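You operate a simulated robot arm through the tools that you are given. There is no shell and no other tool. Be economical: measure what you need, move in short steps, check, and stop when the job is done.

Carry out the task below with a simulated two-armed robot. There is one attempt and no reset: what you move stays moved.

Task
Strip the sample mould and set the white banded insert in its cavity.
Fine: free the core latch; draw the tight core out, the mould held steady with the other hand; lock the latch; foam sample in the parts tray. Set down upright: what you pick out. Where these are worked on the way, their far stop is far enough and under half their travel is too little: core latch.

It is judged by the outcome, as a careful person would: the job done as asked, and still so three seconds after it is handed in. It fails if anything else is knocked over, pushed out of place, dropped, spilled or broken.

Robot
Two 6-joint arms with two-finger parallel grippers on one trunk, on a base that drives. Base frame: it is fixed to the floor where the robot stands at the start and does not move with it; the origin is under the middle of the robot, x ahead of it, y to its left, z up. Units: cm, degrees, N and s.
The left shoulder is at the start at [6, 18.7, 119.7], the right one opposite. With the tool pointing down near the work surface each hand reaches from about 10 to 60 cm from the robot's upright axis, wherever it stands, measured 20 degrees to its own side. Places, roughly: blue parts tray [50, 40, 80]; cavity of the sample mould [50, -10, 90]; core latch [50, -10, 100]; core rod [50, -20, 90]. Payload 1.57 kg a hand.
The tool frame of a hand sits at the grasp point between the pads (the TCP): z along the fingers, y along the line on which they close. The tips reach 3 cm beyond it. Largest opening 11 cm; finger width 2.4, thickness 1.2; the body of the gripper, 4.8 by 11.2 cm, starts 7.8 cm behind the TCP.
Orientation is told as [roll, pitch, yaw] about the base's x, y, z axes, in that order, counted from this pose: with the fingers straight down and closing along the base's y, the tool's x points along the base's -x, its y along +y and its z along -z.

Tools
- The arms move only by the tool play_rows. It takes "left_deltas", "right_deltas" or both (then of equal length, played together; a hand with none holds still); each is a list of rows, each a list of 6 numbers: the shift along the tool's x, y, z in cm, then the turn, a rotation vector about the tool's x, y, z in degrees. In form: [[tx, ty, tz, ax, ay, az], ...]. A call has 1 to 8 rows; each row shifts and turns the commanded pose from where the row before left it, along the tool's axes as they then stand. "left_jaw" and "right_jaw" are, for a hand that has rows, the gripper command, from -1 (shut) to 1 (fully open), values between in proportion, set as the call begins (left out, the last holds). Rows are played at 5 a second. More than 5 cm and 8.6 degrees between two rows, or a gripper value outside its range, and nothing of the call is played. Where a pose cannot be reached the arm comes as near as it can. A force on the tool above 40 N (or 10 N above the force at the start of the call, whichever is more), or a blocked arm, ends the call early, and 0.2 s more pass. The fingers move at their own pace (about 15.3 cm/s each) and stop on an object; they squeeze with about 26 N. The grip force told is the motor's: it shows also when the fingers shut on nothing. Time passes only in rows, and 0.2 s behind the last, so rows that do not move let the fingers close. The reply holds the time, the measured pose of the TCP, the force on the tool along the base axes, the opening and the grip force, in the units named above and with some noise, with the torque about the TCP (base axes, N m) and any sound that the robot's microphone picked up, and new pictures: "views" is both (left out), scene, wrist or none (wrist: the cameras of the hands that moved).
- Cameras (640 x 400 px; columns grow to the right, rows downward): "scene" is now at [2.36, -0.81, 175.55]; the picture's right is [0.01, -1.00, 0.00], its down [-0.77, -0.00, -0.64] and it looks along [0.64, 0.00, -0.77] (base axes); focal length 266 px, centre (320, 200). "left" rides on the left gripper at [7, -1.6, -14.1] in its tool frame; the picture's right is [0.23, 0.97, 0.00], its down [-0.85, 0.20, -0.48] and it looks along [-0.47, 0.11, 0.88] (tool axes); focal length 222 px, centre (320, 200). "right" rides on the right gripper at [7, 1.6, -14.1] in its tool frame; the picture's right is [-0.23, 0.97, 0.00], its down [-0.86, -0.20, -0.48] and it looks along [-0.47, -0.11, 0.88] (tool axes); focal length 222 px, centre (320, 200). There is no depth. A picture from a camera that has moved, and an enlarged one, comes with that camera's place and axes in the base frame and with its lens. The place of the scene camera against the robot may be out by one fixed shift of up to 2.5 cm in any direction.
- slide_trunk(by): slides the trunk up (or, below 0, down) by that many cm; the arms and the scene camera ride with it, the base frame stays. It gives what a move gives, with no picture.
- roll_base(legs): drives the robot by 1 to 6 legs, each [ahead, left, turn to the left] in cm, cm and degrees, along the robot's own axes; the way and the turn of a leg run together, so that a leg with both is an arc; at most 150 cm and 180 degrees a leg. The arms and the cameras ride along, it lands a little off, and it stops where it bumps. It gives what a move gives, and a new picture of the scene camera.
- pan_tilt(pan, tilt): turns the head with the scene camera to pan (to the left, within 86 degrees either way) and tilt (down, from -29 to 69), counted from straight ahead of the robot. It gives what a move gives, and a new picture of the scene camera.
- zoom(camera, box): a new picture of the part [left, top, right, bottom] of that camera's present view, enlarged. The clock stands still meanwhile.
- finish_job(): hands the job in; it is judged then, once.

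Work in short steps. Places have to be worked out from the pictures, the camera data and where the tool is seen: move nearer, look again, correct. Check each grasp and each placing, and mend what went wrong. You have 120 turns and 260 pictures in all, those below and enlarged ones among them. Open the grippers and draw the arms clear of the work before you hand the job in, unless the task says otherwise; then end with one line.

The tools are called after "Request:" by a JSON object that holds its "method" and its "body". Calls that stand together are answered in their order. play_rows: Moves the arms, as the interface text tells. Its arguments: {"type":"object","properties":{"left_deltas":{"type":"array"},"left_jaw":{"type":"number"},"right_deltas":{"type":"array"},"right_jaw":{"type":"number"},"views":{"type":"string","enum":["both","scene","wrist","none"]}},"required":[]} The other tools are called the same way: slide_trunk (by) slides the trunk up or down; roll_base (legs) drives the base; pan_tilt (pan, tilt) turns the head that bears the scene camera; zoom (camera, box) takes an enlarged picture of a part of a camera's view; finish_job () hands the job in.

At the start:

```text
time_s: 0.0
left_ee_pos: [40.49, -2.52, 128.86]
left_orientation: [-0.2, 0.0, 0.0]
left_ft_force: [0.0, 0.0, -1.1]
left_wrist_torque: [-0.01, -0.02, -0.01]
left_finger_gap: 10.99
left_grip_force: 0.0
right_ee_pos: [37.55, -41.87, 135.18]
right_orientation: [-0.2, 0.0, 0.0]
right_ft_force: [0.5, -0.1, 0.5]
right_wrist_torque: [-0.05, 0.02, 0.03]
right_finger_gap: 11.0
right_grip_force: 0.1
trunk travel left (down, up): [-82.5, 16.5]
robot x, y, heading: [0.05, -0.01, -0.0]
head pan, tilt: [0.3, 50.1]
```

scene: 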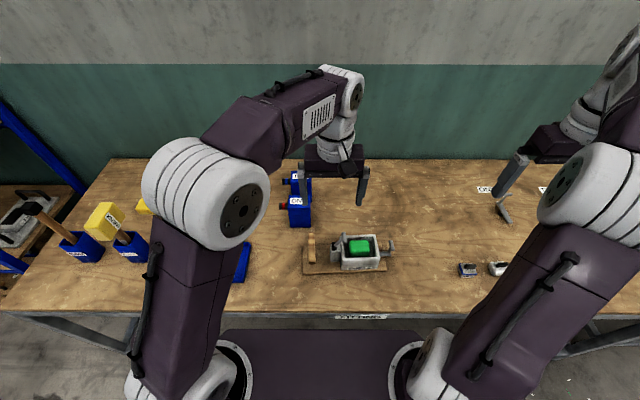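
right: 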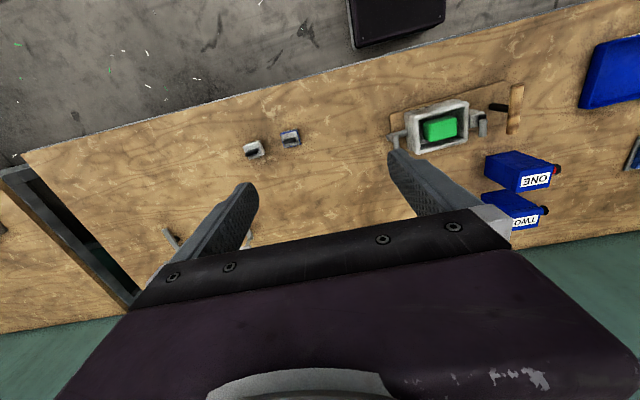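
left: 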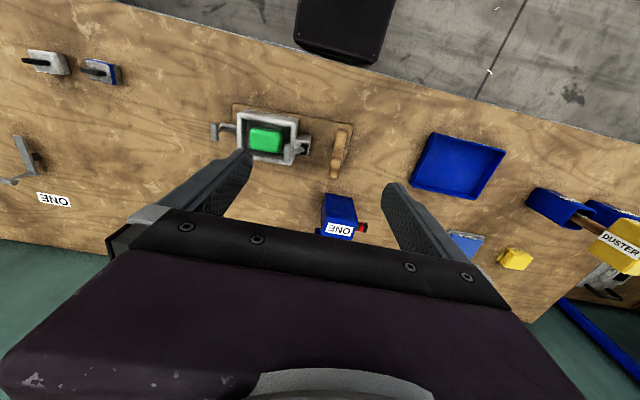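

I start by enlarging the mould and the surrounding items from the available cameras.

Request:
{"method": "zoom", "body": {"camera": "scene", "box": [280, 210, 420, 298]}}

Request:
{"method": "zoom", "body": {"camera": "left", "box": [190, 80, 370, 192]}}

Request:
{"method": "zoom", "body": {"camera": "right", "box": [220, 70, 540, 270]}}

Request:
{"method": "zoom", "body": {"camera": "scene", "box": [430, 170, 590, 290]}}

```text
4.55 times, centred on (350, 254) of scene
camera zoom: at [2.36, -0.81, 175.55], right [0.01, -1.0, 0.0], down [-0.77, 0.0, -0.64], along [0.64, 0.0, -0.77], focal length 1211 px, centre (184, -46)
```

zoom: 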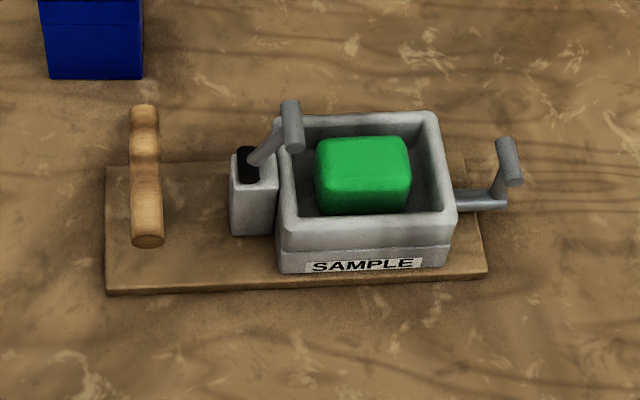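

```text
3.56 times, centred on (280, 136) of left
camera zoom: at [33.54, -4.01, 143.1], right [-0.23, 0.97, 0.0], down [0.86, 0.2, 0.48], along [0.47, 0.11, -0.88], focal length 790 px, centre (462, 428)
```

zoom: 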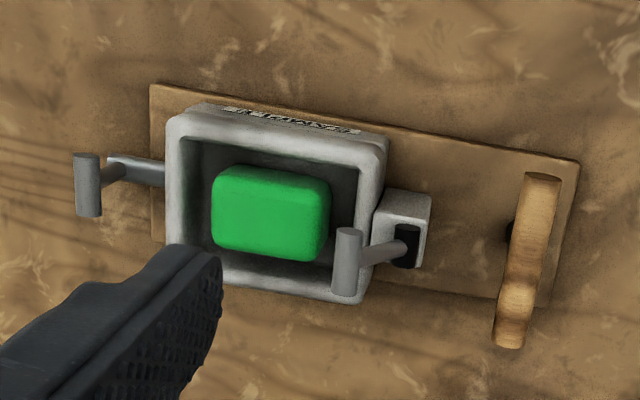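

```text
2.00 times, centred on (380, 170) of right
camera zoom: at [30.54, -40.0, 149.4], right [0.23, 0.97, 0.0], down [0.86, -0.2, 0.48], along [0.47, -0.11, -0.88], focal length 444 px, centre (200, 260)
```

zoom: 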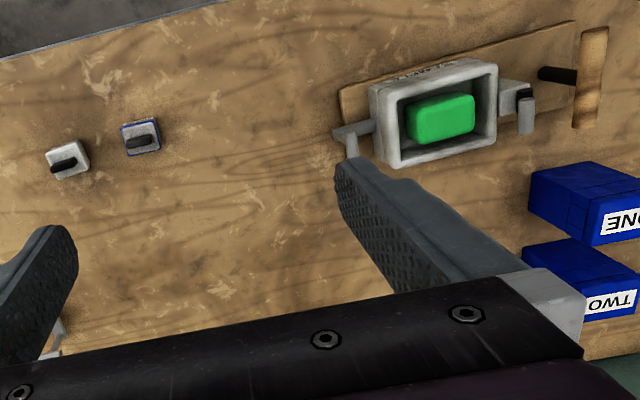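

```text
3.33 times, centred on (510, 230) of scene
camera zoom: at [2.36, -0.81, 175.55], right [0.01, -1.0, 0.0], down [-0.77, 0.0, -0.64], along [0.64, 0.0, -0.77], focal length 888 px, centre (-313, 100)
```

zoom: 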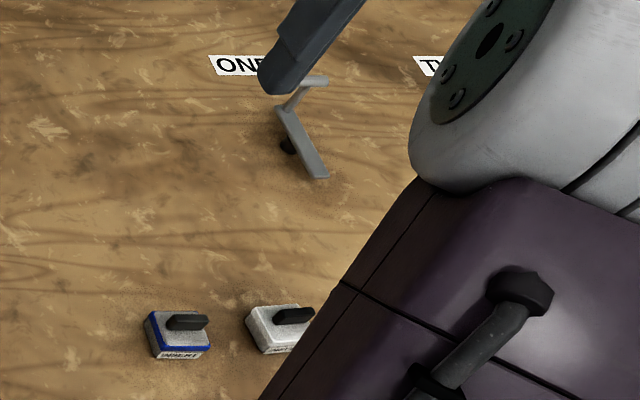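

The latch lever sits on the mould's left side, the core rod on the right with an upright grip, and the inserts are farther right. I move the left hand aside and bring the right camera closer.

Request:
{"method": "play_rows", "body": {"left_deltas": [[0, 4, 0, 0, 0, 0], [0, 4, 0, 0, 0, 0], [0, 4, 0, 0, 0, 0], [0, 4, 0, 0, 0, 0]], "right_deltas": [[1, 4, 4, 0, 0, 0], [0, 4, 4, 0, 0, 0], [0, 4, 4, 0, 0, 0], [0, 3, 3, 0, 0, 0]]}}

```text
refused: row 1 steps farther than a row can; nothing moved
```

The row was over 5 cm, so I use smaller steps.

Request:
{"method": "play_rows", "body": {"left_deltas": [[0, 4, 0, 0, 0, 0], [0, 4, 0, 0, 0, 0], [0, 4, 0, 0, 0, 0], [0, 4, 0, 0, 0, 0], [0, 0, 0, 0, 0, 0]], "right_deltas": [[0.5, 3.4, 3.4, 0, 0, 0], [0, 3.4, 3.4, 0, 0, 0], [0, 3.4, 3.4, 0, 0, 0], [0, 3.4, 3.4, 0, 0, 0], [0, 3.4, 3.4, 0, 0, 0]]}}

```text
time_s: 1.2
left_ee_pos: [40.45, 13.61, 129.09]
left_orientation: [-0.2, 0.0, -0.2]
left_ft_force: [-0.2, 0.6, -1.0]
left_wrist_torque: [0.01, 0.03, 0.0]
left_finger_gap: 10.96
left_grip_force: 0.1
right_ee_pos: [37.39, -24.71, 118.33]
right_orientation: [-0.2, 0.0, 0.0]
right_ft_force: [0.5, 0.2, -0.5]
right_wrist_torque: [0.01, 0.03, 0.04]
right_finger_gap: 11.02
right_grip_force: 0.1
trunk travel left (down, up): [-82.5, 16.5]
robot x, y, heading: [-0.28, 0.25, -0.2]
head pan, tilt: [0.3, 50.1]
camera scene: at [2.46, -0.71, 175.55], right [0.01, -1.0, 0.0], down [-0.77, 0.0, -0.64], along [0.64, 0.0, -0.77], focal length 266 px, centre (320, 200)
camera right: at [30.38, -22.94, 132.48], right [0.23, 0.97, 0.0], down [0.85, -0.2, 0.48], along [0.47, -0.11, -0.88], focal length 222 px, centre (320, 200)
camera left: at [33.42, 12.01, 143.29], right [-0.23, 0.97, 0.0], down [0.86, 0.2, 0.48], along [0.47, 0.1, -0.88], focal length 222 px, centre (320, 200)
```

scene: 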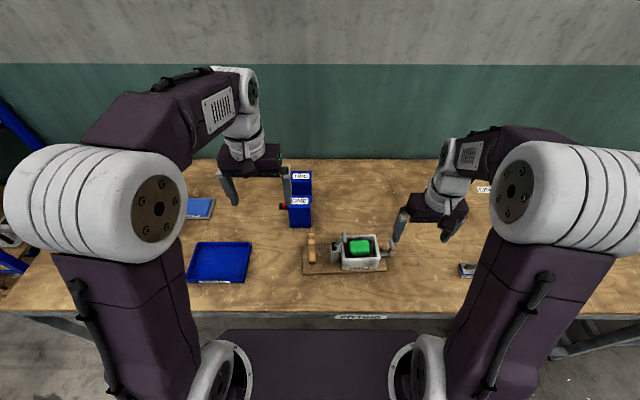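
right: 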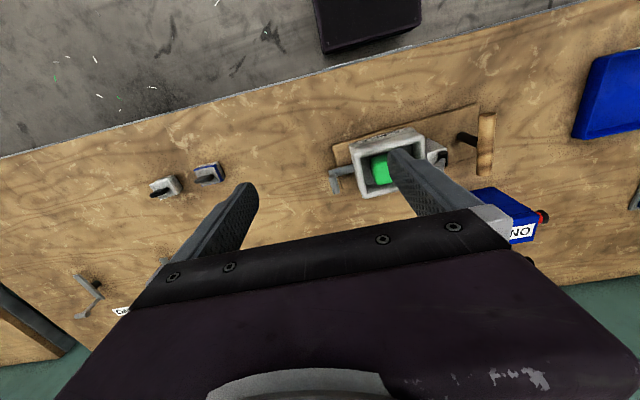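
left: 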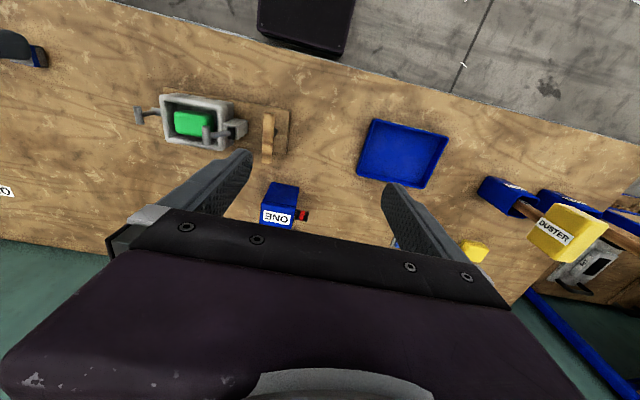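

I enlarge the mould from the left and right cameras to resolve the lever's geometry.

Request:
{"method": "zoom", "body": {"camera": "left", "box": [120, 70, 300, 182]}}

Request:
{"method": "zoom", "body": {"camera": "right", "box": [310, 90, 510, 215]}}

Request:
{"method": "zoom", "body": {"camera": "right", "box": [130, 140, 250, 215]}}

Request:
{"method": "zoom", "body": {"camera": "scene", "box": [290, 220, 410, 290]}}

```text
3.56 times, centred on (210, 126) of left
camera zoom: at [33.42, 12.01, 143.29], right [-0.23, 0.97, 0.0], down [0.86, 0.2, 0.48], along [0.47, 0.1, -0.88], focal length 790 px, centre (711, 463)
```

zoom: 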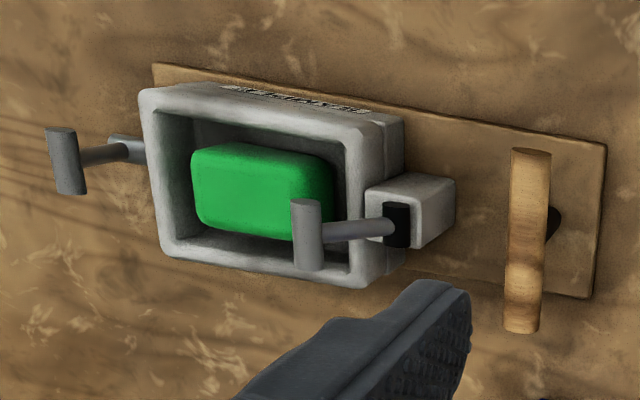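

```text
3.20 times, centred on (410, 152) of right
camera zoom: at [30.38, -22.94, 132.48], right [0.23, 0.97, 0.0], down [0.85, -0.2, 0.48], along [0.47, -0.11, -0.88], focal length 711 px, centre (32, 352)
```

zoom: 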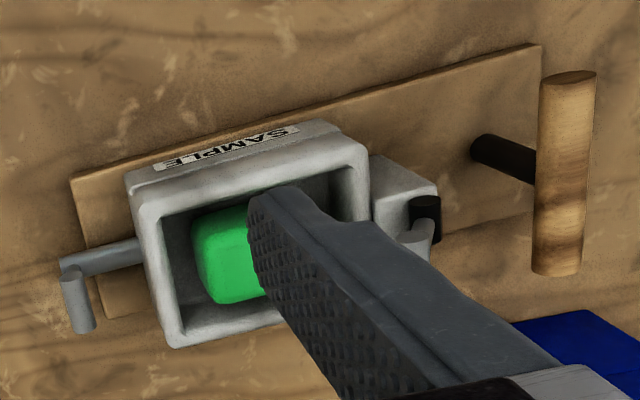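

```text
5.33 times, centred on (190, 178) of right
camera zoom: at [30.38, -22.94, 132.48], right [0.23, 0.97, 0.0], down [0.85, -0.2, 0.48], along [0.47, -0.11, -0.88], focal length 1185 px, centre (1013, 320)
```

zoom: 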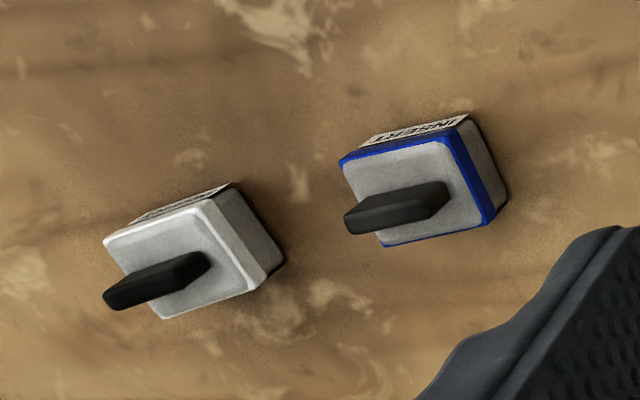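

```text
5.33 times, centred on (350, 255) of scene
camera zoom: at [2.46, -0.71, 175.55], right [0.01, -1.0, 0.0], down [-0.77, 0.0, -0.64], along [0.64, 0.0, -0.77], focal length 1421 px, centre (160, -93)
```

zoom: 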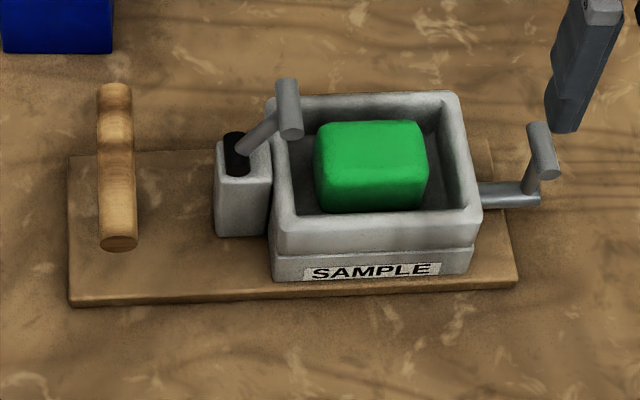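

Triangulating from the two left views puts the latch grip at about (47.7,-7.2,100), the core grip at (48.7,-23.8,93.7) and the wooden hold bar at (46.8,3.3,94.4). All three bars run along x. I bring the left hand above the latch grip.

Request:
{"method": "play_rows", "body": {"left_deltas": [[-1.04, -2.97, 2.43, 0, 0, 0], [-1.04, -2.97, 2.43, 0, 0, 0], [-1.04, -2.97, 2.43, 0, 0, 0], [-1.04, -2.97, 2.43, 0, 0, 0], [-1.04, -2.97, 2.43, 0, 0, 0], [-1.04, -2.97, 2.43, 0, 0, 0], [-1.04, -2.97, 2.43, 0, 0, 0], [0, 0, 0, 0, 0, 0]], "left_jaw": -0.4}}

```text
time_s: 3.0
left_ee_pos: [47.83, -7.3, 111.85]
left_orientation: [-0.2, 0.0, -0.1]
left_ft_force: [0.4, -0.1, -0.7]
left_wrist_torque: [-0.01, 0.02, -0.05]
left_finger_gap: 3.29
left_grip_force: 0.0
right_ee_pos: [37.39, -24.76, 118.48]
right_orientation: [0.0, 0.0, 0.0]
right_ft_force: [-0.6, 0.9, 0.4]
right_wrist_torque: [-0.02, 0.0, 0.0]
right_finger_gap: 10.99
right_grip_force: 0.1
trunk travel left (down, up): [-82.5, 16.5]
robot x, y, heading: [-0.04, 0.08, 0.0]
head pan, tilt: [0.3, 50.1]
camera scene: at [2.33, -0.77, 175.55], right [0.01, -1.0, 0.0], down [-0.77, 0.0, -0.64], along [0.64, 0.0, -0.77], focal length 266 px, centre (320, 200)
camera left: at [40.81, -8.85, 126.1], right [-0.23, 0.97, 0.0], down [0.86, 0.2, 0.48], along [0.47, 0.11, -0.88], focal length 222 px, centre (320, 200)
```

scene: 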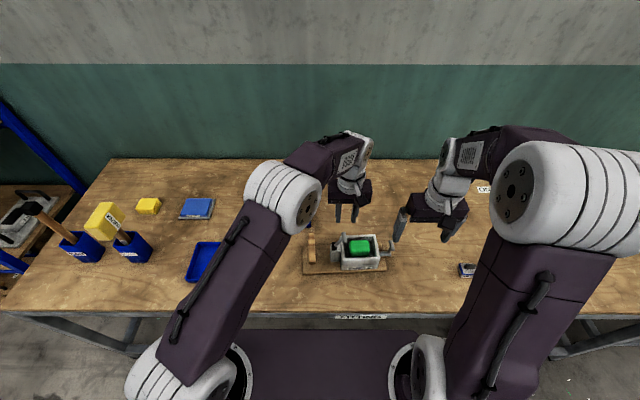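
left: 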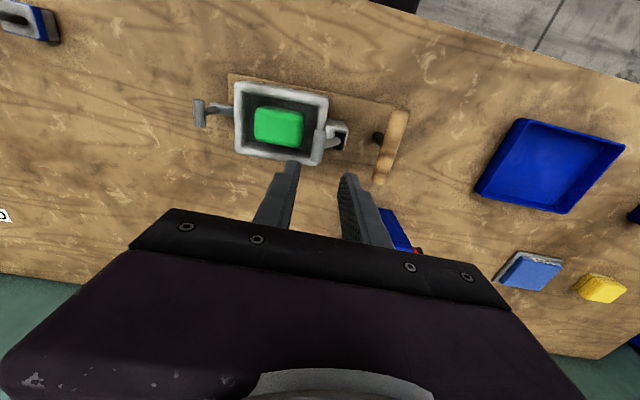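

The estimate agrees with this view. I enlarge it to see the lever's pivot before grasping.

Request:
{"method": "zoom", "body": {"camera": "left", "box": [225, 70, 417, 190]}}

Request:
{"method": "zoom", "body": {"camera": "scene", "box": [300, 220, 400, 282]}}

```text
3.33 times, centred on (321, 130) of left
camera zoom: at [40.81, -8.85, 126.1], right [-0.23, 0.97, 0.0], down [0.86, 0.2, 0.48], along [0.47, 0.11, -0.88], focal length 740 px, centre (317, 433)
```

zoom: 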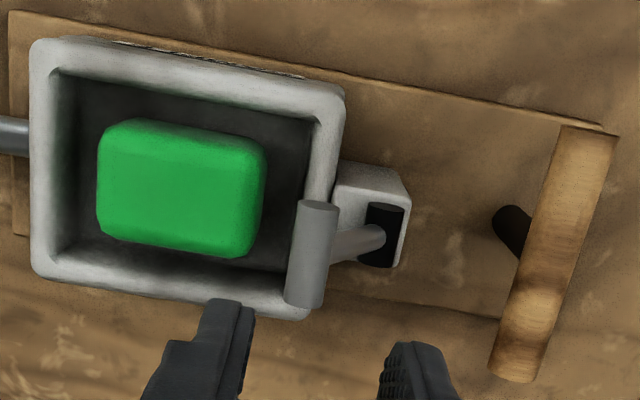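

```text
6.40 times, centred on (350, 251) of scene
camera zoom: at [2.33, -0.77, 175.55], right [0.01, -1.0, 0.0], down [-0.77, 0.0, -0.64], along [0.64, 0.0, -0.77], focal length 1705 px, centre (128, -126)
```

zoom: 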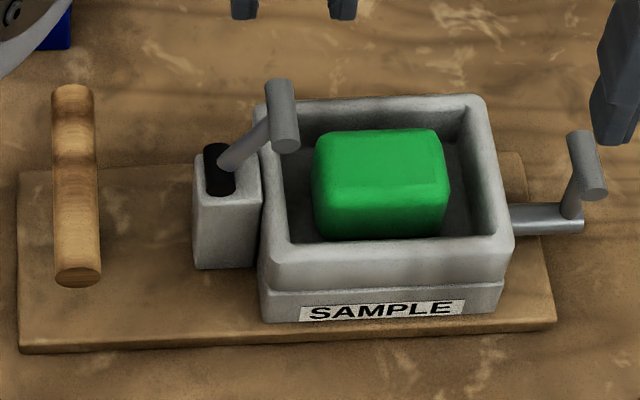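

The lever tilts about 30° toward −y from a pivot near (−4, 94.5). I move the right hand aside and roll the left hand 30° to line up with the lever.

Request:
{"method": "play_rows", "body": {"left_deltas": [[0, 0, 0, -7.5, 0, 0], [0, 0, 0, -7.5, 0, 0], [0, 0, 0, -7.5, 0, 0], [0, 0, 0, -7.5, 0, 0], [0.1, -2.9, 2.37, 0, 0, 0], [0.1, -2.9, 2.37, 0, 0, 0], [0, 0, 0, 0, 0, 0]], "right_deltas": [[0, -3, 0, 0, 0, 0], [0, -3, 0, 0, 0, 0], [0, -3, 0, 0, 0, 0], [0, -3, 0, 0, 0, 0], [0, 0, 0, 0, 0, 0], [0, 0, 0, 0, 0, 0], [0, 0, 0, 0, 0, 0]], "left_jaw": -0.45}}

Request:
{"method": "zoom", "body": {"camera": "scene", "box": [290, 190, 420, 280]}}

```text
time_s: 4.6
left_ee_pos: [44.44, -8.09, 104.97]
left_orientation: [26.1, 0.0, -0.1]
left_ft_force: [1.6, 0.1, -1.5]
left_wrist_torque: [-0.01, 0.01, 0.03]
left_finger_gap: 3.03
left_grip_force: 0.1
left hand out of reach, approached as far as the arm can: row 3, 4, 5, 6
right_ee_pos: [37.17, -36.85, 118.47]
right_orientation: [0.0, 0.0, 0.0]
right_ft_force: [-0.2, -0.5, -0.5]
right_wrist_torque: [-0.02, -0.02, 0.0]
right_finger_gap: 10.99
right_grip_force: 0.1
trunk travel left (down, up): [-82.5, 16.5]
robot x, y, heading: [0.17, -0.09, -0.1]
head pan, tilt: [0.3, 50.1]
camera scene: at [2.31, -0.85, 175.55], right [0.01, -1.0, 0.0], down [-0.77, 0.0, -0.64], along [0.64, 0.0, -0.77], focal length 266 px, centre (320, 200)
camera right: at [30.1, -35.11, 132.51], right [0.23, 0.97, 0.0], down [0.85, -0.2, 0.48], along [0.47, -0.11, -0.88], focal length 222 px, centre (320, 200)
camera left: at [37.48, -15.77, 116.95], right [-0.23, 0.88, 0.43], down [0.85, -0.03, 0.52], along [0.47, 0.48, -0.74], focal length 222 px, centre (320, 200)
```

scene: 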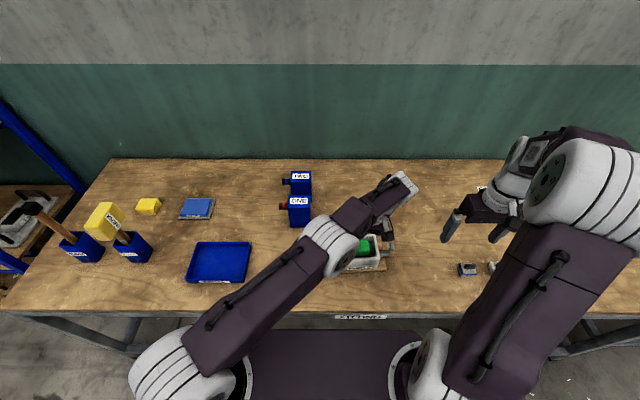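
right: 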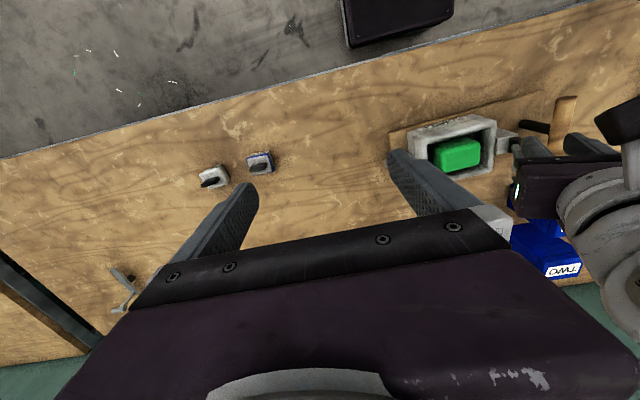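
left: 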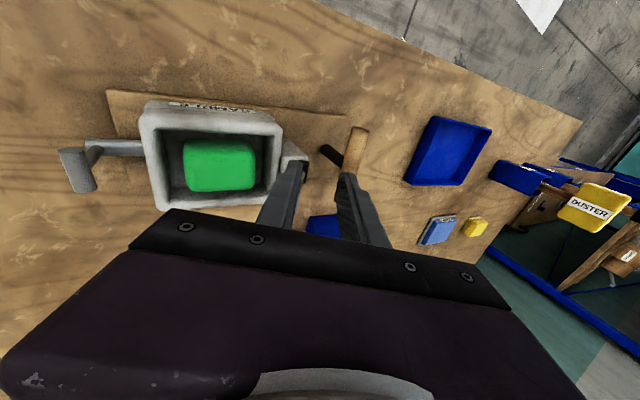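

```text
4.44 times, centred on (355, 235) of scene
camera zoom: at [2.31, -0.85, 175.55], right [0.01, -1.0, 0.0], down [-0.77, 0.0, -0.64], along [0.64, 0.0, -0.77], focal length 1184 px, centre (164, 44)
```

zoom: 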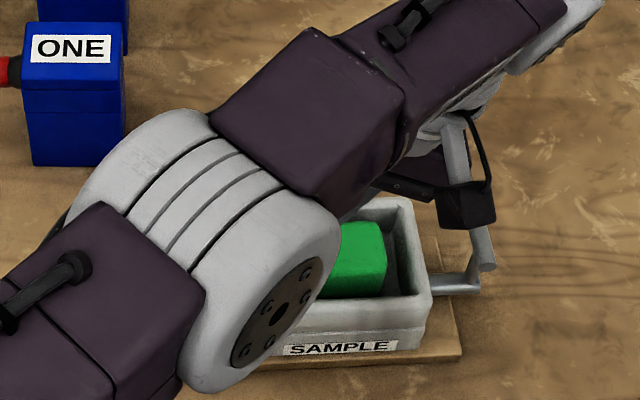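

The left arm is at its limit across the body and its forearm is low. I reverse those moves, then shift the base to the right.

Request:
{"method": "play_rows", "body": {"left_deltas": [[-0.1, 2.9, -2.37, 0, 0, 0], [-0.1, 2.9, -2.37, 0, 0, 0], [0, 0, 0, 7.5, 0, 0], [0, 0, 0, 7.5, 0, 0], [0, 0, 0, 7.5, 0, 0], [0, 0, 0, 7.5, 0, 0], [0, 3.5, -3.5, 0, 0, 0], [0, 3.5, -3.5, 0, 0, 0]], "views": "none"}}

```text
time_s: 6.4
left_ee_pos: [44.47, 2.32, 118.22]
left_orientation: [-4.0, -0.1, -0.1]
left_ft_force: [0.0, -0.8, -0.6]
left_wrist_torque: [-0.02, 0.01, -0.03]
left_finger_gap: 3.03
left_grip_force: 0.1
right_ee_pos: [36.98, -36.66, 118.44]
right_orientation: [-0.1, -0.1, 0.0]
right_ft_force: [-1.0, 1.1, 0.1]
right_wrist_torque: [-0.05, -0.02, 0.02]
right_finger_gap: 10.98
right_grip_force: 0.1
trunk travel left (down, up): [-82.5, 16.5]
robot x, y, heading: [0.15, 0.05, 0.0]
head pan, tilt: [0.3, 50.1]
```

Now I drive 12 cm to the right.

Request:
{"method": "roll_base", "body": {"legs": [[0, -12, 0]]}}

```text
time_s: 7.6
left_ee_pos: [44.42, -9.29, 118.03]
left_orientation: [-4.0, 0.0, -0.3]
left_ft_force: [-0.3, 0.2, -0.2]
left_wrist_torque: [-0.03, -0.04, 0.01]
left_finger_gap: 3.03
left_grip_force: 0.1
right_ee_pos: [37.05, -48.45, 118.44]
right_orientation: [-0.1, 0.0, -0.1]
right_ft_force: [0.2, 0.3, -0.2]
right_wrist_torque: [-0.03, 0.0, -0.03]
right_finger_gap: 11.02
right_grip_force: 0.0
trunk travel left (down, up): [-82.5, 16.5]
robot x, y, heading: [-0.3, -11.97, -0.3]
head pan, tilt: [0.3, 50.1]
camera scene: at [2.33, -12.13, 175.55], right [0.0, -1.0, 0.0], down [-0.77, 0.0, -0.64], along [0.64, 0.0, -0.77], focal length 266 px, centre (320, 200)
```

scene: 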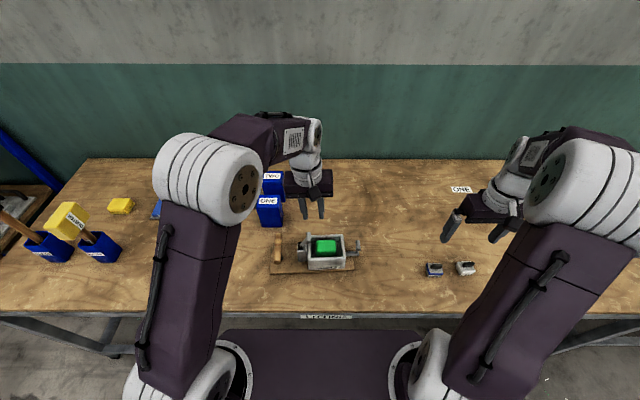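

The mould is now nearly central. I roll the left hand to align with the lever while still high.

Request:
{"method": "play_rows", "body": {"left_deltas": [[-0.8, 0, 0, -8.5, 0, 0], [-0.8, 0, 0, -8.5, 0, 0], [-0.8, 0, 0, -8.5, 0, 0], [-0.8, 0, 0, -8.5, 0, 0], [0, -1.6, 2.5, 0, 0, 0], [0, -1.6, 2.5, 0, 0, 0], [0, -1.6, 2.5, 0, 0, 0], [0, 0, 0, 0, 0, 0]]}}

```text
time_s: 9.4
left_ee_pos: [47.51, -9.85, 109.39]
left_orientation: [30.1, 0.0, -0.2]
left_ft_force: [-0.4, -0.2, -0.2]
left_wrist_torque: [0.01, 0.04, 0.01]
left_finger_gap: 3.02
left_grip_force: 0.0
right_ee_pos: [37.12, -48.5, 118.32]
right_orientation: [0.0, 0.0, 0.0]
right_ft_force: [-0.6, -0.5, -0.2]
right_wrist_torque: [-0.01, -0.02, 0.01]
right_finger_gap: 11.01
right_grip_force: 0.0
trunk travel left (down, up): [-82.5, 16.5]
robot x, y, heading: [-0.09, -12.02, 0.0]
head pan, tilt: [0.3, 50.1]
camera scene: at [2.33, -12.44, 175.55], right [0.0, -1.0, 0.0], down [-0.77, 0.0, -0.64], along [0.64, 0.0, -0.77], focal length 266 px, centre (320, 200)
camera left: at [40.47, -18.33, 120.88], right [-0.22, 0.84, 0.49], down [0.85, -0.07, 0.51], along [0.47, 0.53, -0.7], focal length 222 px, centre (320, 200)
```

scene: 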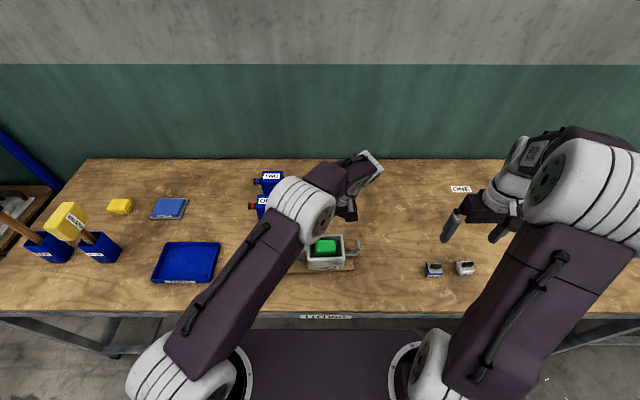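
left: 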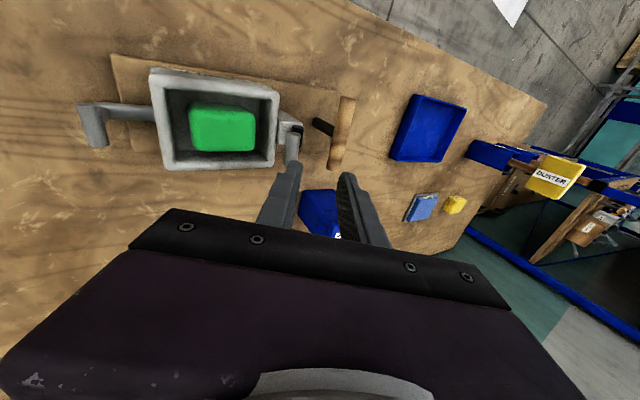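

Reach is fine now. I align with the bar (tool y −2.4) and close to about 4 cm short.

Request:
{"method": "play_rows", "body": {"left_deltas": [[0, -2.36, 0, 0, 0, 0], [0, 0, 2.2, 0, 0, 0], [0, 0, 2.2, 0, 0, 0], [0, 0, 0, 0, 0, 0]], "views": "wrist"}}

Request:
{"method": "zoom", "body": {"camera": "left", "box": [200, 60, 392, 180]}}

```text
time_s: 10.4
left_ee_pos: [47.69, -9.97, 104.3]
left_orientation: [30.1, 0.0, -0.2]
left_ft_force: [0.4, 0.4, 0.0]
left_wrist_torque: [0.03, 0.0, 0.0]
left_finger_gap: 3.03
left_grip_force: 0.0
right_ee_pos: [37.09, -48.63, 118.31]
right_orientation: [-0.1, 0.0, -0.2]
right_ft_force: [0.6, -0.4, 0.8]
right_wrist_torque: [-0.01, 0.0, -0.01]
right_finger_gap: 11.01
right_grip_force: 0.0
trunk travel left (down, up): [-82.5, 16.5]
robot x, y, heading: [-0.03, -11.51, -0.4]
head pan, tilt: [0.3, 50.1]
camera left: at [40.66, -18.47, 115.75], right [-0.22, 0.84, 0.49], down [0.85, -0.07, 0.51], along [0.47, 0.53, -0.7], focal length 222 px, centre (320, 200)
```

left: 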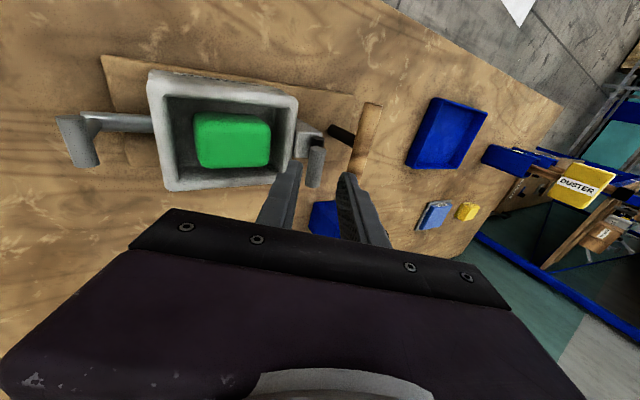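

```text
3.33 times, centred on (296, 120) of left
camera zoom: at [40.66, -18.47, 115.75], right [-0.22, 0.84, 0.49], down [0.85, -0.07, 0.51], along [0.47, 0.53, -0.7], focal length 740 px, centre (400, 467)
```

zoom: 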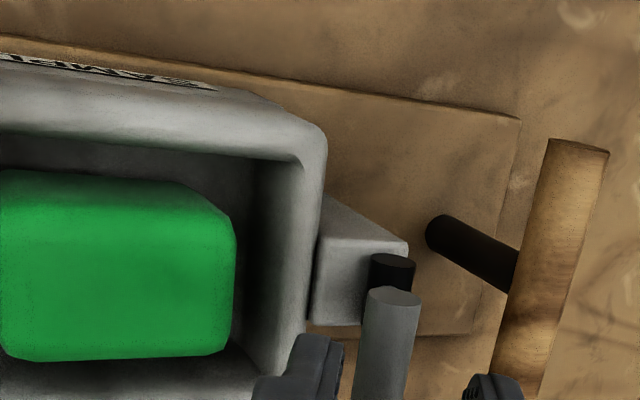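

The bar lies centered between the fingers, seen along the lever. I advance and close.

Request:
{"method": "play_rows", "body": {"left_deltas": [[0, 0.1, 2.1, 0, 0, 0], [0, 0.1, 2.1, 0, 0, 0], [0, 0, 0, 0, 0, 0]], "views": "none"}}

Request:
{"method": "play_rows", "body": {"left_deltas": [[0, 0, 0, 0, 0, 0], [0, 0, 0, 0, 0, 0], [0, 0, 0, 0, 0, 0]], "left_jaw": -1}}

```text
time_s: 11.2
left_ee_pos: [47.78, -7.51, 100.9]
left_orientation: [30.1, 0.0, -0.2]
left_ft_force: [-0.9, -1.7, -0.7]
left_wrist_torque: [0.0, 0.0, 0.05]
left_finger_gap: 3.1
left_grip_force: 0.0
right_ee_pos: [37.04, -48.61, 118.39]
right_orientation: [0.1, 0.0, -0.1]
right_ft_force: [0.9, 1.0, 0.0]
right_wrist_torque: [-0.03, 0.02, 0.0]
right_finger_gap: 11.0
right_grip_force: 0.0
trunk travel left (down, up): [-82.5, 16.5]
robot x, y, heading: [0.11, -11.8, -0.0]
head pan, tilt: [0.3, 50.1]
```

```text
time_s: 12.0
left_ee_pos: [47.81, -7.55, 100.8]
left_orientation: [30.1, 0.0, -0.2]
left_ft_force: [-1.6, -1.2, 0.0]
left_wrist_torque: [-0.07, -0.31, 0.5]
left_finger_gap: 1.53
left_grip_force: 26.2
right_ee_pos: [37.06, -48.64, 118.36]
right_orientation: [0.1, 0.0, -0.1]
right_ft_force: [0.7, 0.3, 0.6]
right_wrist_torque: [0.01, -0.02, 0.01]
right_finger_gap: 11.02
right_grip_force: 0.0
trunk travel left (down, up): [-82.5, 16.5]
robot x, y, heading: [-0.08, -11.79, 0.1]
head pan, tilt: [0.3, 50.1]
camera scene: at [2.34, -12.51, 175.55], right [0.0, -1.0, 0.0], down [-0.77, 0.0, -0.64], along [0.64, 0.0, -0.77], focal length 266 px, centre (320, 200)
camera left: at [40.64, -15.95, 112.3], right [-0.22, 0.84, 0.49], down [0.85, -0.07, 0.51], along [0.47, 0.53, -0.71], focal length 222 px, centre (320, 200)
```

scene: 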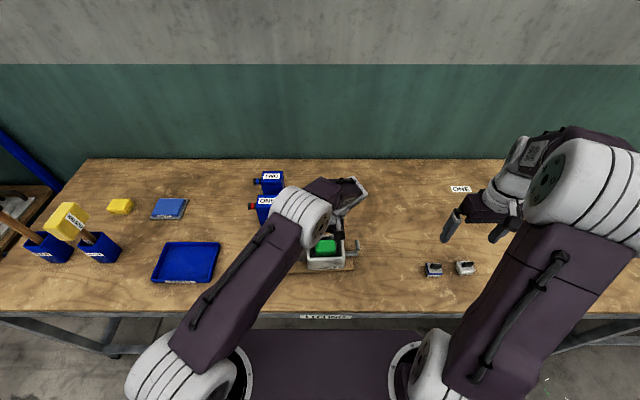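
left: 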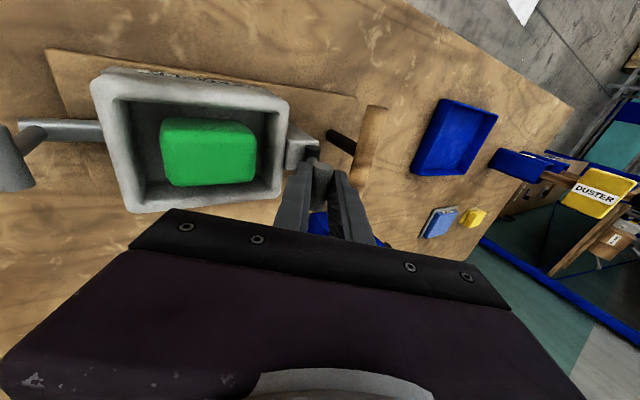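

The bar is gripped (gap 1.53). I swing it toward +y on an arc about the pivot, starting with two small steps and watching the forces.

Request:
{"method": "play_rows", "body": {"left_deltas": [[0, 0.63, 0.03, 5, 0, 0], [0, 0.63, 0.03, 5, 0, 0], [0, 0, 0, 0, 0, 0]], "views": "wrist"}}

```text
time_s: 12.8
left_ee_pos: [47.86, -6.25, 101.19]
left_orientation: [20.1, -0.1, -0.2]
left_ft_force: [0.6, 3.0, -0.1]
left_wrist_torque: [0.14, -0.57, 0.46]
left_finger_gap: 1.54
left_grip_force: 25.9
right_ee_pos: [37.16, -48.54, 118.33]
right_orientation: [0.0, -0.1, -0.1]
right_ft_force: [-0.6, -0.3, 0.1]
right_wrist_torque: [-0.02, 0.0, -0.03]
right_finger_gap: 11.01
right_grip_force: 0.0
trunk travel left (down, up): [-82.5, 16.5]
robot x, y, heading: [-0.09, -11.85, -0.1]
head pan, tilt: [0.3, 50.1]
camera left: at [40.81, -12.63, 114.06], right [-0.22, 0.92, 0.33], down [0.86, 0.02, 0.52], along [0.47, 0.4, -0.79], focal length 222 px, centre (320, 200)
```

left: 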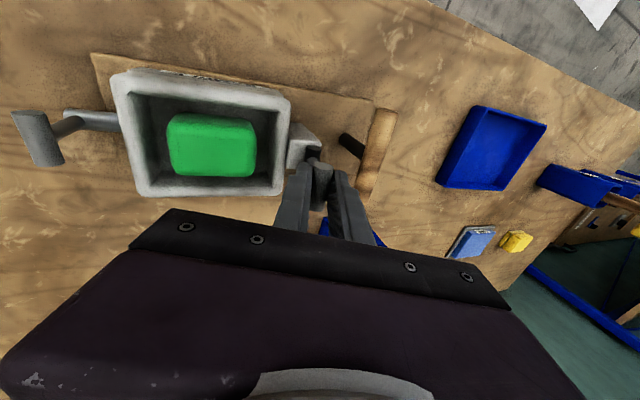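

The lever follows with little force, so I carry on.

Request:
{"method": "play_rows", "body": {"left_deltas": [[0, 0.63, 0.03, 5, 0, 0], [0, 0.63, 0.03, 5, 0, 0], [0, 0.63, 0.03, 5, 0, 0], [0, 0.63, 0.03, 5, 0, 0], [0, 0.63, 0.03, 5, 0, 0], [0, 0.63, 0.03, 5, 0, 0], [0, 0, 0, 0, 0, 0]], "views": "wrist"}}

```text
time_s: 14.4
left_ee_pos: [47.74, -2.77, 101.44]
left_orientation: [-10.0, 0.1, -0.2]
left_ft_force: [1.4, 0.5, 0.1]
left_wrist_torque: [0.1, 0.15, 0.16]
left_finger_gap: 1.44
left_grip_force: 25.8
right_ee_pos: [37.26, -48.63, 118.25]
right_orientation: [0.0, 0.1, -0.1]
right_ft_force: [-0.3, 0.0, 0.0]
right_wrist_torque: [0.02, -0.01, -0.02]
right_finger_gap: 10.99
right_grip_force: 0.1
trunk travel left (down, up): [-82.5, 16.5]
robot x, y, heading: [-0.22, -11.74, -0.0]
head pan, tilt: [0.3, 50.1]
camera left: at [40.78, -1.83, 115.78], right [-0.22, 0.96, -0.17], down [0.86, 0.28, 0.44], along [0.46, -0.05, -0.88], focal length 222 px, centre (320, 200)
```

left: 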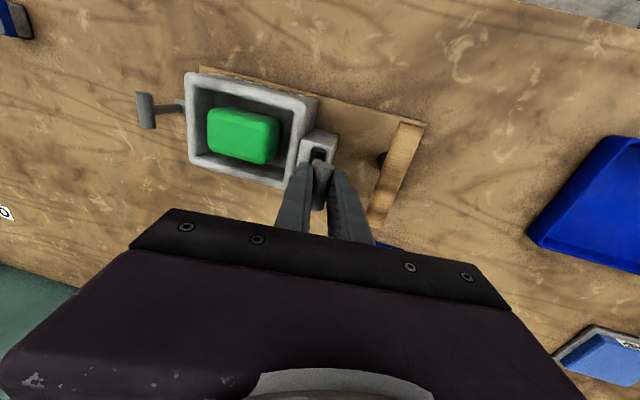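

Still free moving. I continue toward the far stop.

Request:
{"method": "play_rows", "body": {"left_deltas": [[0, 0.63, 0.03, 5, 0, 0], [0, 0.63, 0.03, 5, 0, 0], [0, 0.63, 0.03, 5, 0, 0], [0, 0.63, 0.03, 5, 0, 0], [0, 0.4, 0.02, 3, 0, 0], [0, 0, 0, 0, 0, 0]]}}

Request:
{"method": "zoom", "body": {"camera": "left", "box": [200, 60, 440, 210]}}

```text
time_s: 15.8
left_ee_pos: [47.82, -0.15, 100.5]
left_orientation: [-33.0, -0.2, -0.1]
left_ft_force: [1.5, -1.1, 5.9]
left_wrist_torque: [-0.09, 0.12, 0.08]
left_finger_gap: 1.41
left_grip_force: 25.9
right_ee_pos: [37.06, -48.52, 118.43]
right_orientation: [-0.1, 0.0, -0.1]
right_ft_force: [-0.1, 0.6, -0.3]
right_wrist_torque: [0.02, -0.02, 0.05]
right_finger_gap: 11.0
right_grip_force: 0.1
trunk travel left (down, up): [-82.5, 16.5]
robot x, y, heading: [-0.03, -11.77, -0.2]
head pan, tilt: [0.3, 50.1]
camera scene: at [2.32, -12.5, 175.56], right [0.0, -1.0, 0.0], down [-0.77, 0.0, -0.64], along [0.64, 0.0, -0.77], focal length 266 px, centre (320, 200)
camera left: at [40.76, 6.28, 113.38], right [-0.22, 0.82, -0.53], down [0.86, 0.43, 0.29], along [0.47, -0.39, -0.79], focal length 222 px, centre (320, 200)
```

scene: 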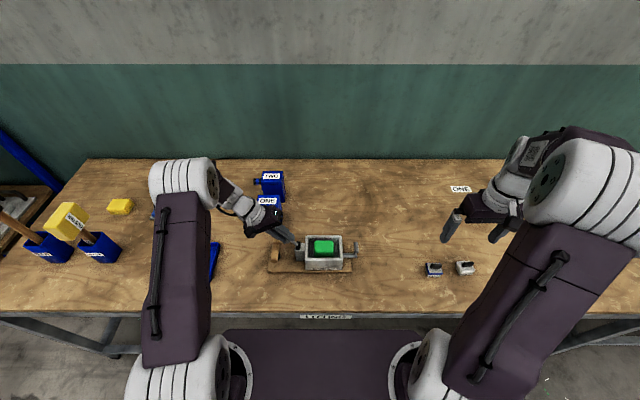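
left: 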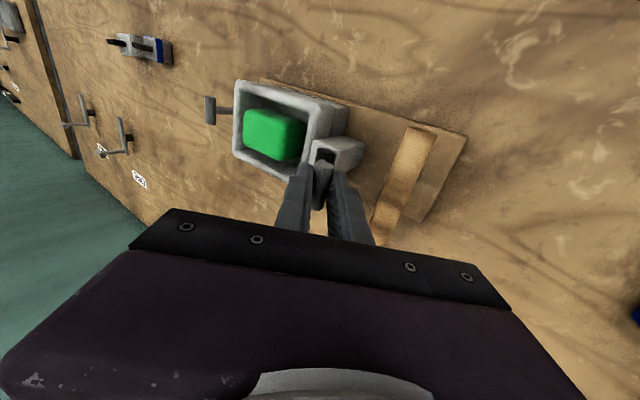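

```text
2.67 times, centred on (320, 135) of left
camera zoom: at [40.76, 6.28, 113.38], right [-0.22, 0.82, -0.53], down [0.86, 0.43, 0.29], along [0.47, -0.39, -0.79], focal length 592 px, centre (320, 373)
```

zoom: 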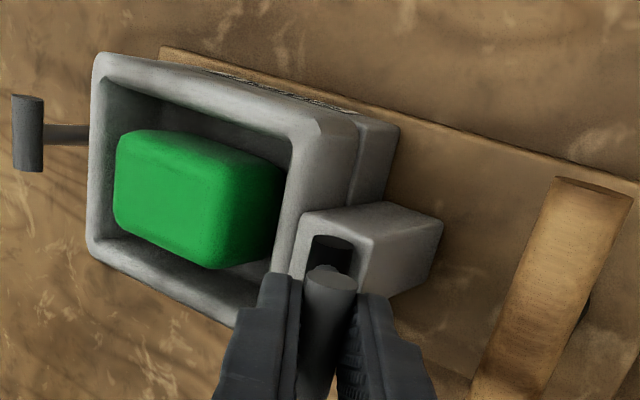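

A slight reaction now appears. I try a few more degrees to find the stop.

Request:
{"method": "play_rows", "body": {"left_deltas": [[0, 0.5, 0.02, 4, 0, 0], [0, 0.5, 0.02, 4, 0, 0], [0, 0, 0, 0, 0, 0]], "views": "none"}}

```text
time_s: 16.6
left_ee_pos: [47.67, 0.44, 100.24]
left_orientation: [-41.0, -0.3, -0.3]
left_ft_force: [6.5, -10.9, 28.9]
left_wrist_torque: [-0.3, 0.48, -0.13]
left_finger_gap: 1.47
left_grip_force: 25.7
right_ee_pos: [37.01, -48.83, 118.38]
right_orientation: [0.2, -0.1, -0.1]
right_ft_force: [0.6, 0.1, -0.8]
right_wrist_torque: [-0.01, 0.02, 0.0]
right_finger_gap: 10.99
right_grip_force: 0.2
trunk travel left (down, up): [-82.5, 16.5]
robot x, y, heading: [-0.02, -12.13, 0.0]
head pan, tilt: [0.3, 50.1]
```

The stop is reached (reaction about 30 N). I release and back out along the fingers.

Request:
{"method": "play_rows", "body": {"left_deltas": [[0, -0.3, 0, 0, 0, 0], [0, 0, 0, 0, 0, 0], [0, 0, -2, 0, 0, 0], [0, 0, -3, 0, 0, 0], [0, 0, -3, 0, 0, 0]], "left_jaw": -0.45}}

Request:
{"method": "zoom", "body": {"camera": "left", "box": [200, 60, 440, 210]}}

Request:
{"method": "zoom", "body": {"camera": "scene", "box": [250, 220, 380, 300]}}

```text
time_s: 17.8
left_ee_pos: [47.66, 5.81, 106.17]
left_orientation: [-40.8, 0.0, -0.2]
left_ft_force: [0.1, -0.6, 1.3]
left_wrist_torque: [0.02, -0.01, 0.01]
left_finger_gap: 3.06
left_grip_force: 0.0
right_ee_pos: [37.1, -48.56, 118.3]
right_orientation: [0.0, 0.1, -0.1]
right_ft_force: [-0.5, 0.3, 0.0]
right_wrist_torque: [-0.03, 0.01, -0.03]
right_finger_gap: 11.02
right_grip_force: 0.1
trunk travel left (down, up): [-82.5, 16.5]
robot x, y, heading: [0.02, -11.53, -0.3]
head pan, tilt: [0.3, 50.1]
camera scene: at [2.26, -12.5, 175.54], right [0.0, -1.0, 0.0], down [-0.77, 0.0, -0.64], along [0.64, 0.0, -0.77], focal length 266 px, centre (320, 200)
camera left: at [40.66, 13.89, 117.94], right [-0.22, 0.74, -0.64], down [0.86, 0.46, 0.23], along [0.46, -0.49, -0.73], focal length 222 px, centre (320, 200)
```

scene: 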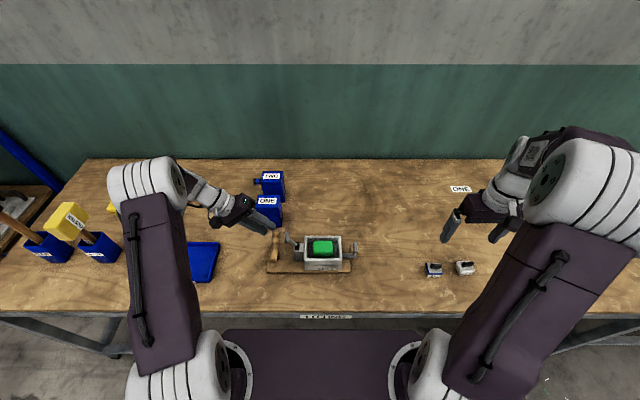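
left: 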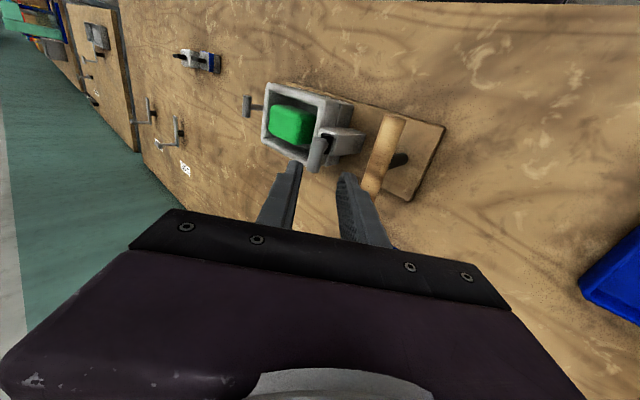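

```text
2.67 times, centred on (320, 135) of left
camera zoom: at [40.66, 13.89, 117.94], right [-0.22, 0.74, -0.64], down [0.86, 0.46, 0.23], along [0.46, -0.49, -0.73], focal length 592 px, centre (320, 373)
```

zoom: 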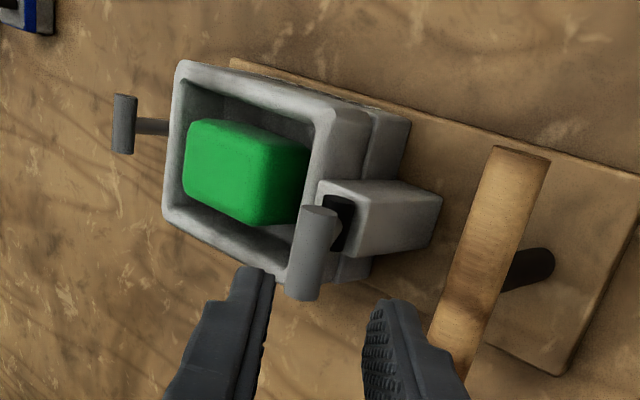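

```text
4.92 times, centred on (315, 260) of scene
camera zoom: at [2.26, -12.5, 175.54], right [0.0, -1.0, 0.0], down [-0.77, 0.0, -0.64], along [0.64, 0.0, -0.77], focal length 1311 px, centre (345, -95)
```

zoom: 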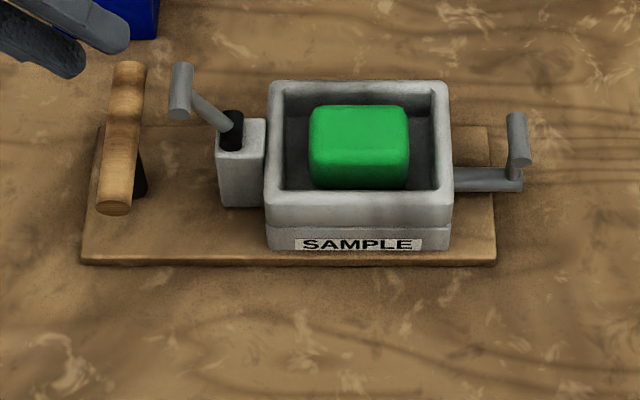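

The latch is freed, leaning to +y against its stop. Next I set the left hand above the near part of the wooden bar (x≈43.5), clear of the lever, with a 25° lean.

Request:
{"method": "play_rows", "body": {"left_deltas": [[2.1, 0, 0, -8, 0, 0], [2.1, 0, 0, -8, 0, 0], [0, 2.77, 0, 0, 0, 0], [0, 0, 2.5, 0, 0, 0], [0, 0, 2.5, 0, 0, 0], [0, 0, 0, 0, 0, 0]], "left_jaw": -0.1}}

Request:
{"method": "zoom", "body": {"camera": "left", "box": [200, 60, 440, 210]}}

Request:
{"method": "zoom", "body": {"camera": "scene", "box": [230, 200, 380, 295]}}

```text
time_s: 19.2
left_ee_pos: [43.45, 6.29, 100.33]
left_orientation: [-25.0, 0.0, -0.2]
left_ft_force: [-0.5, -0.1, -0.1]
left_wrist_torque: [0.02, 0.01, 0.02]
left_finger_gap: 4.93
left_grip_force: 0.0
right_ee_pos: [37.18, -48.53, 118.47]
right_orientation: [-0.1, 0.0, -0.1]
right_ft_force: [0.2, 0.6, -0.3]
right_wrist_torque: [-0.01, 0.0, 0.0]
right_finger_gap: 11.01
right_grip_force: 0.0
trunk travel left (down, up): [-82.5, 16.5]
robot x, y, heading: [-0.26, -11.22, 0.1]
head pan, tilt: [0.3, 50.1]
camera scene: at [2.36, -12.35, 175.55], right [0.0, -1.0, 0.0], down [-0.77, 0.0, -0.64], along [0.64, 0.0, -0.77], focal length 266 px, centre (320, 200)
camera left: at [36.46, 10.89, 113.97], right [-0.22, 0.88, -0.41], down [0.86, 0.38, 0.35], along [0.47, -0.27, -0.84], focal length 222 px, centre (320, 200)
```

scene: 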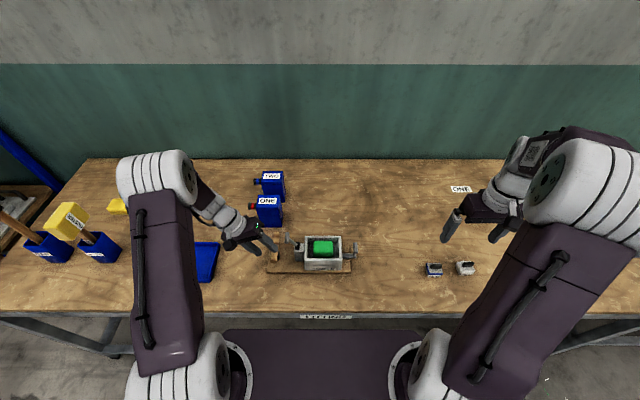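
left: 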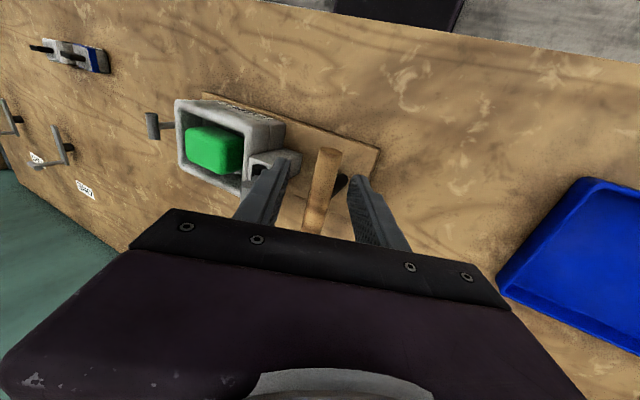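

```text
2.67 times, centred on (320, 135) of left
camera zoom: at [36.46, 10.89, 113.97], right [-0.22, 0.88, -0.41], down [0.86, 0.38, 0.35], along [0.47, -0.27, -0.84], focal length 592 px, centre (320, 373)
```

zoom: 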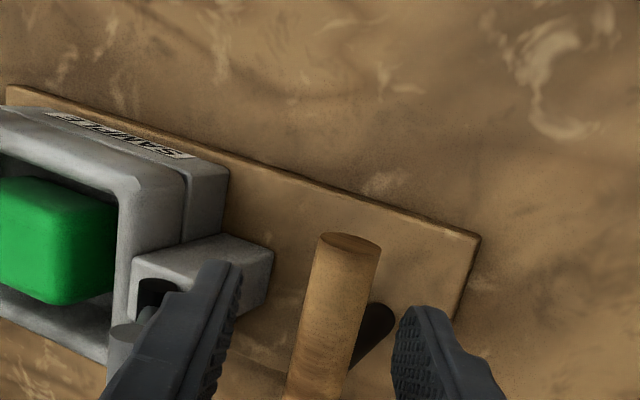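

```text
4.21 times, centred on (305, 248) of scene
camera zoom: at [2.36, -12.35, 175.55], right [0.0, -1.0, 0.0], down [-0.77, 0.0, -0.64], along [0.64, 0.0, -0.77], focal length 1122 px, centre (383, 0)
```

zoom: 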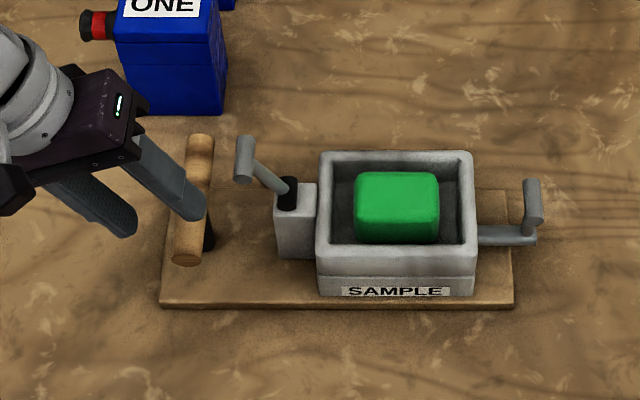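

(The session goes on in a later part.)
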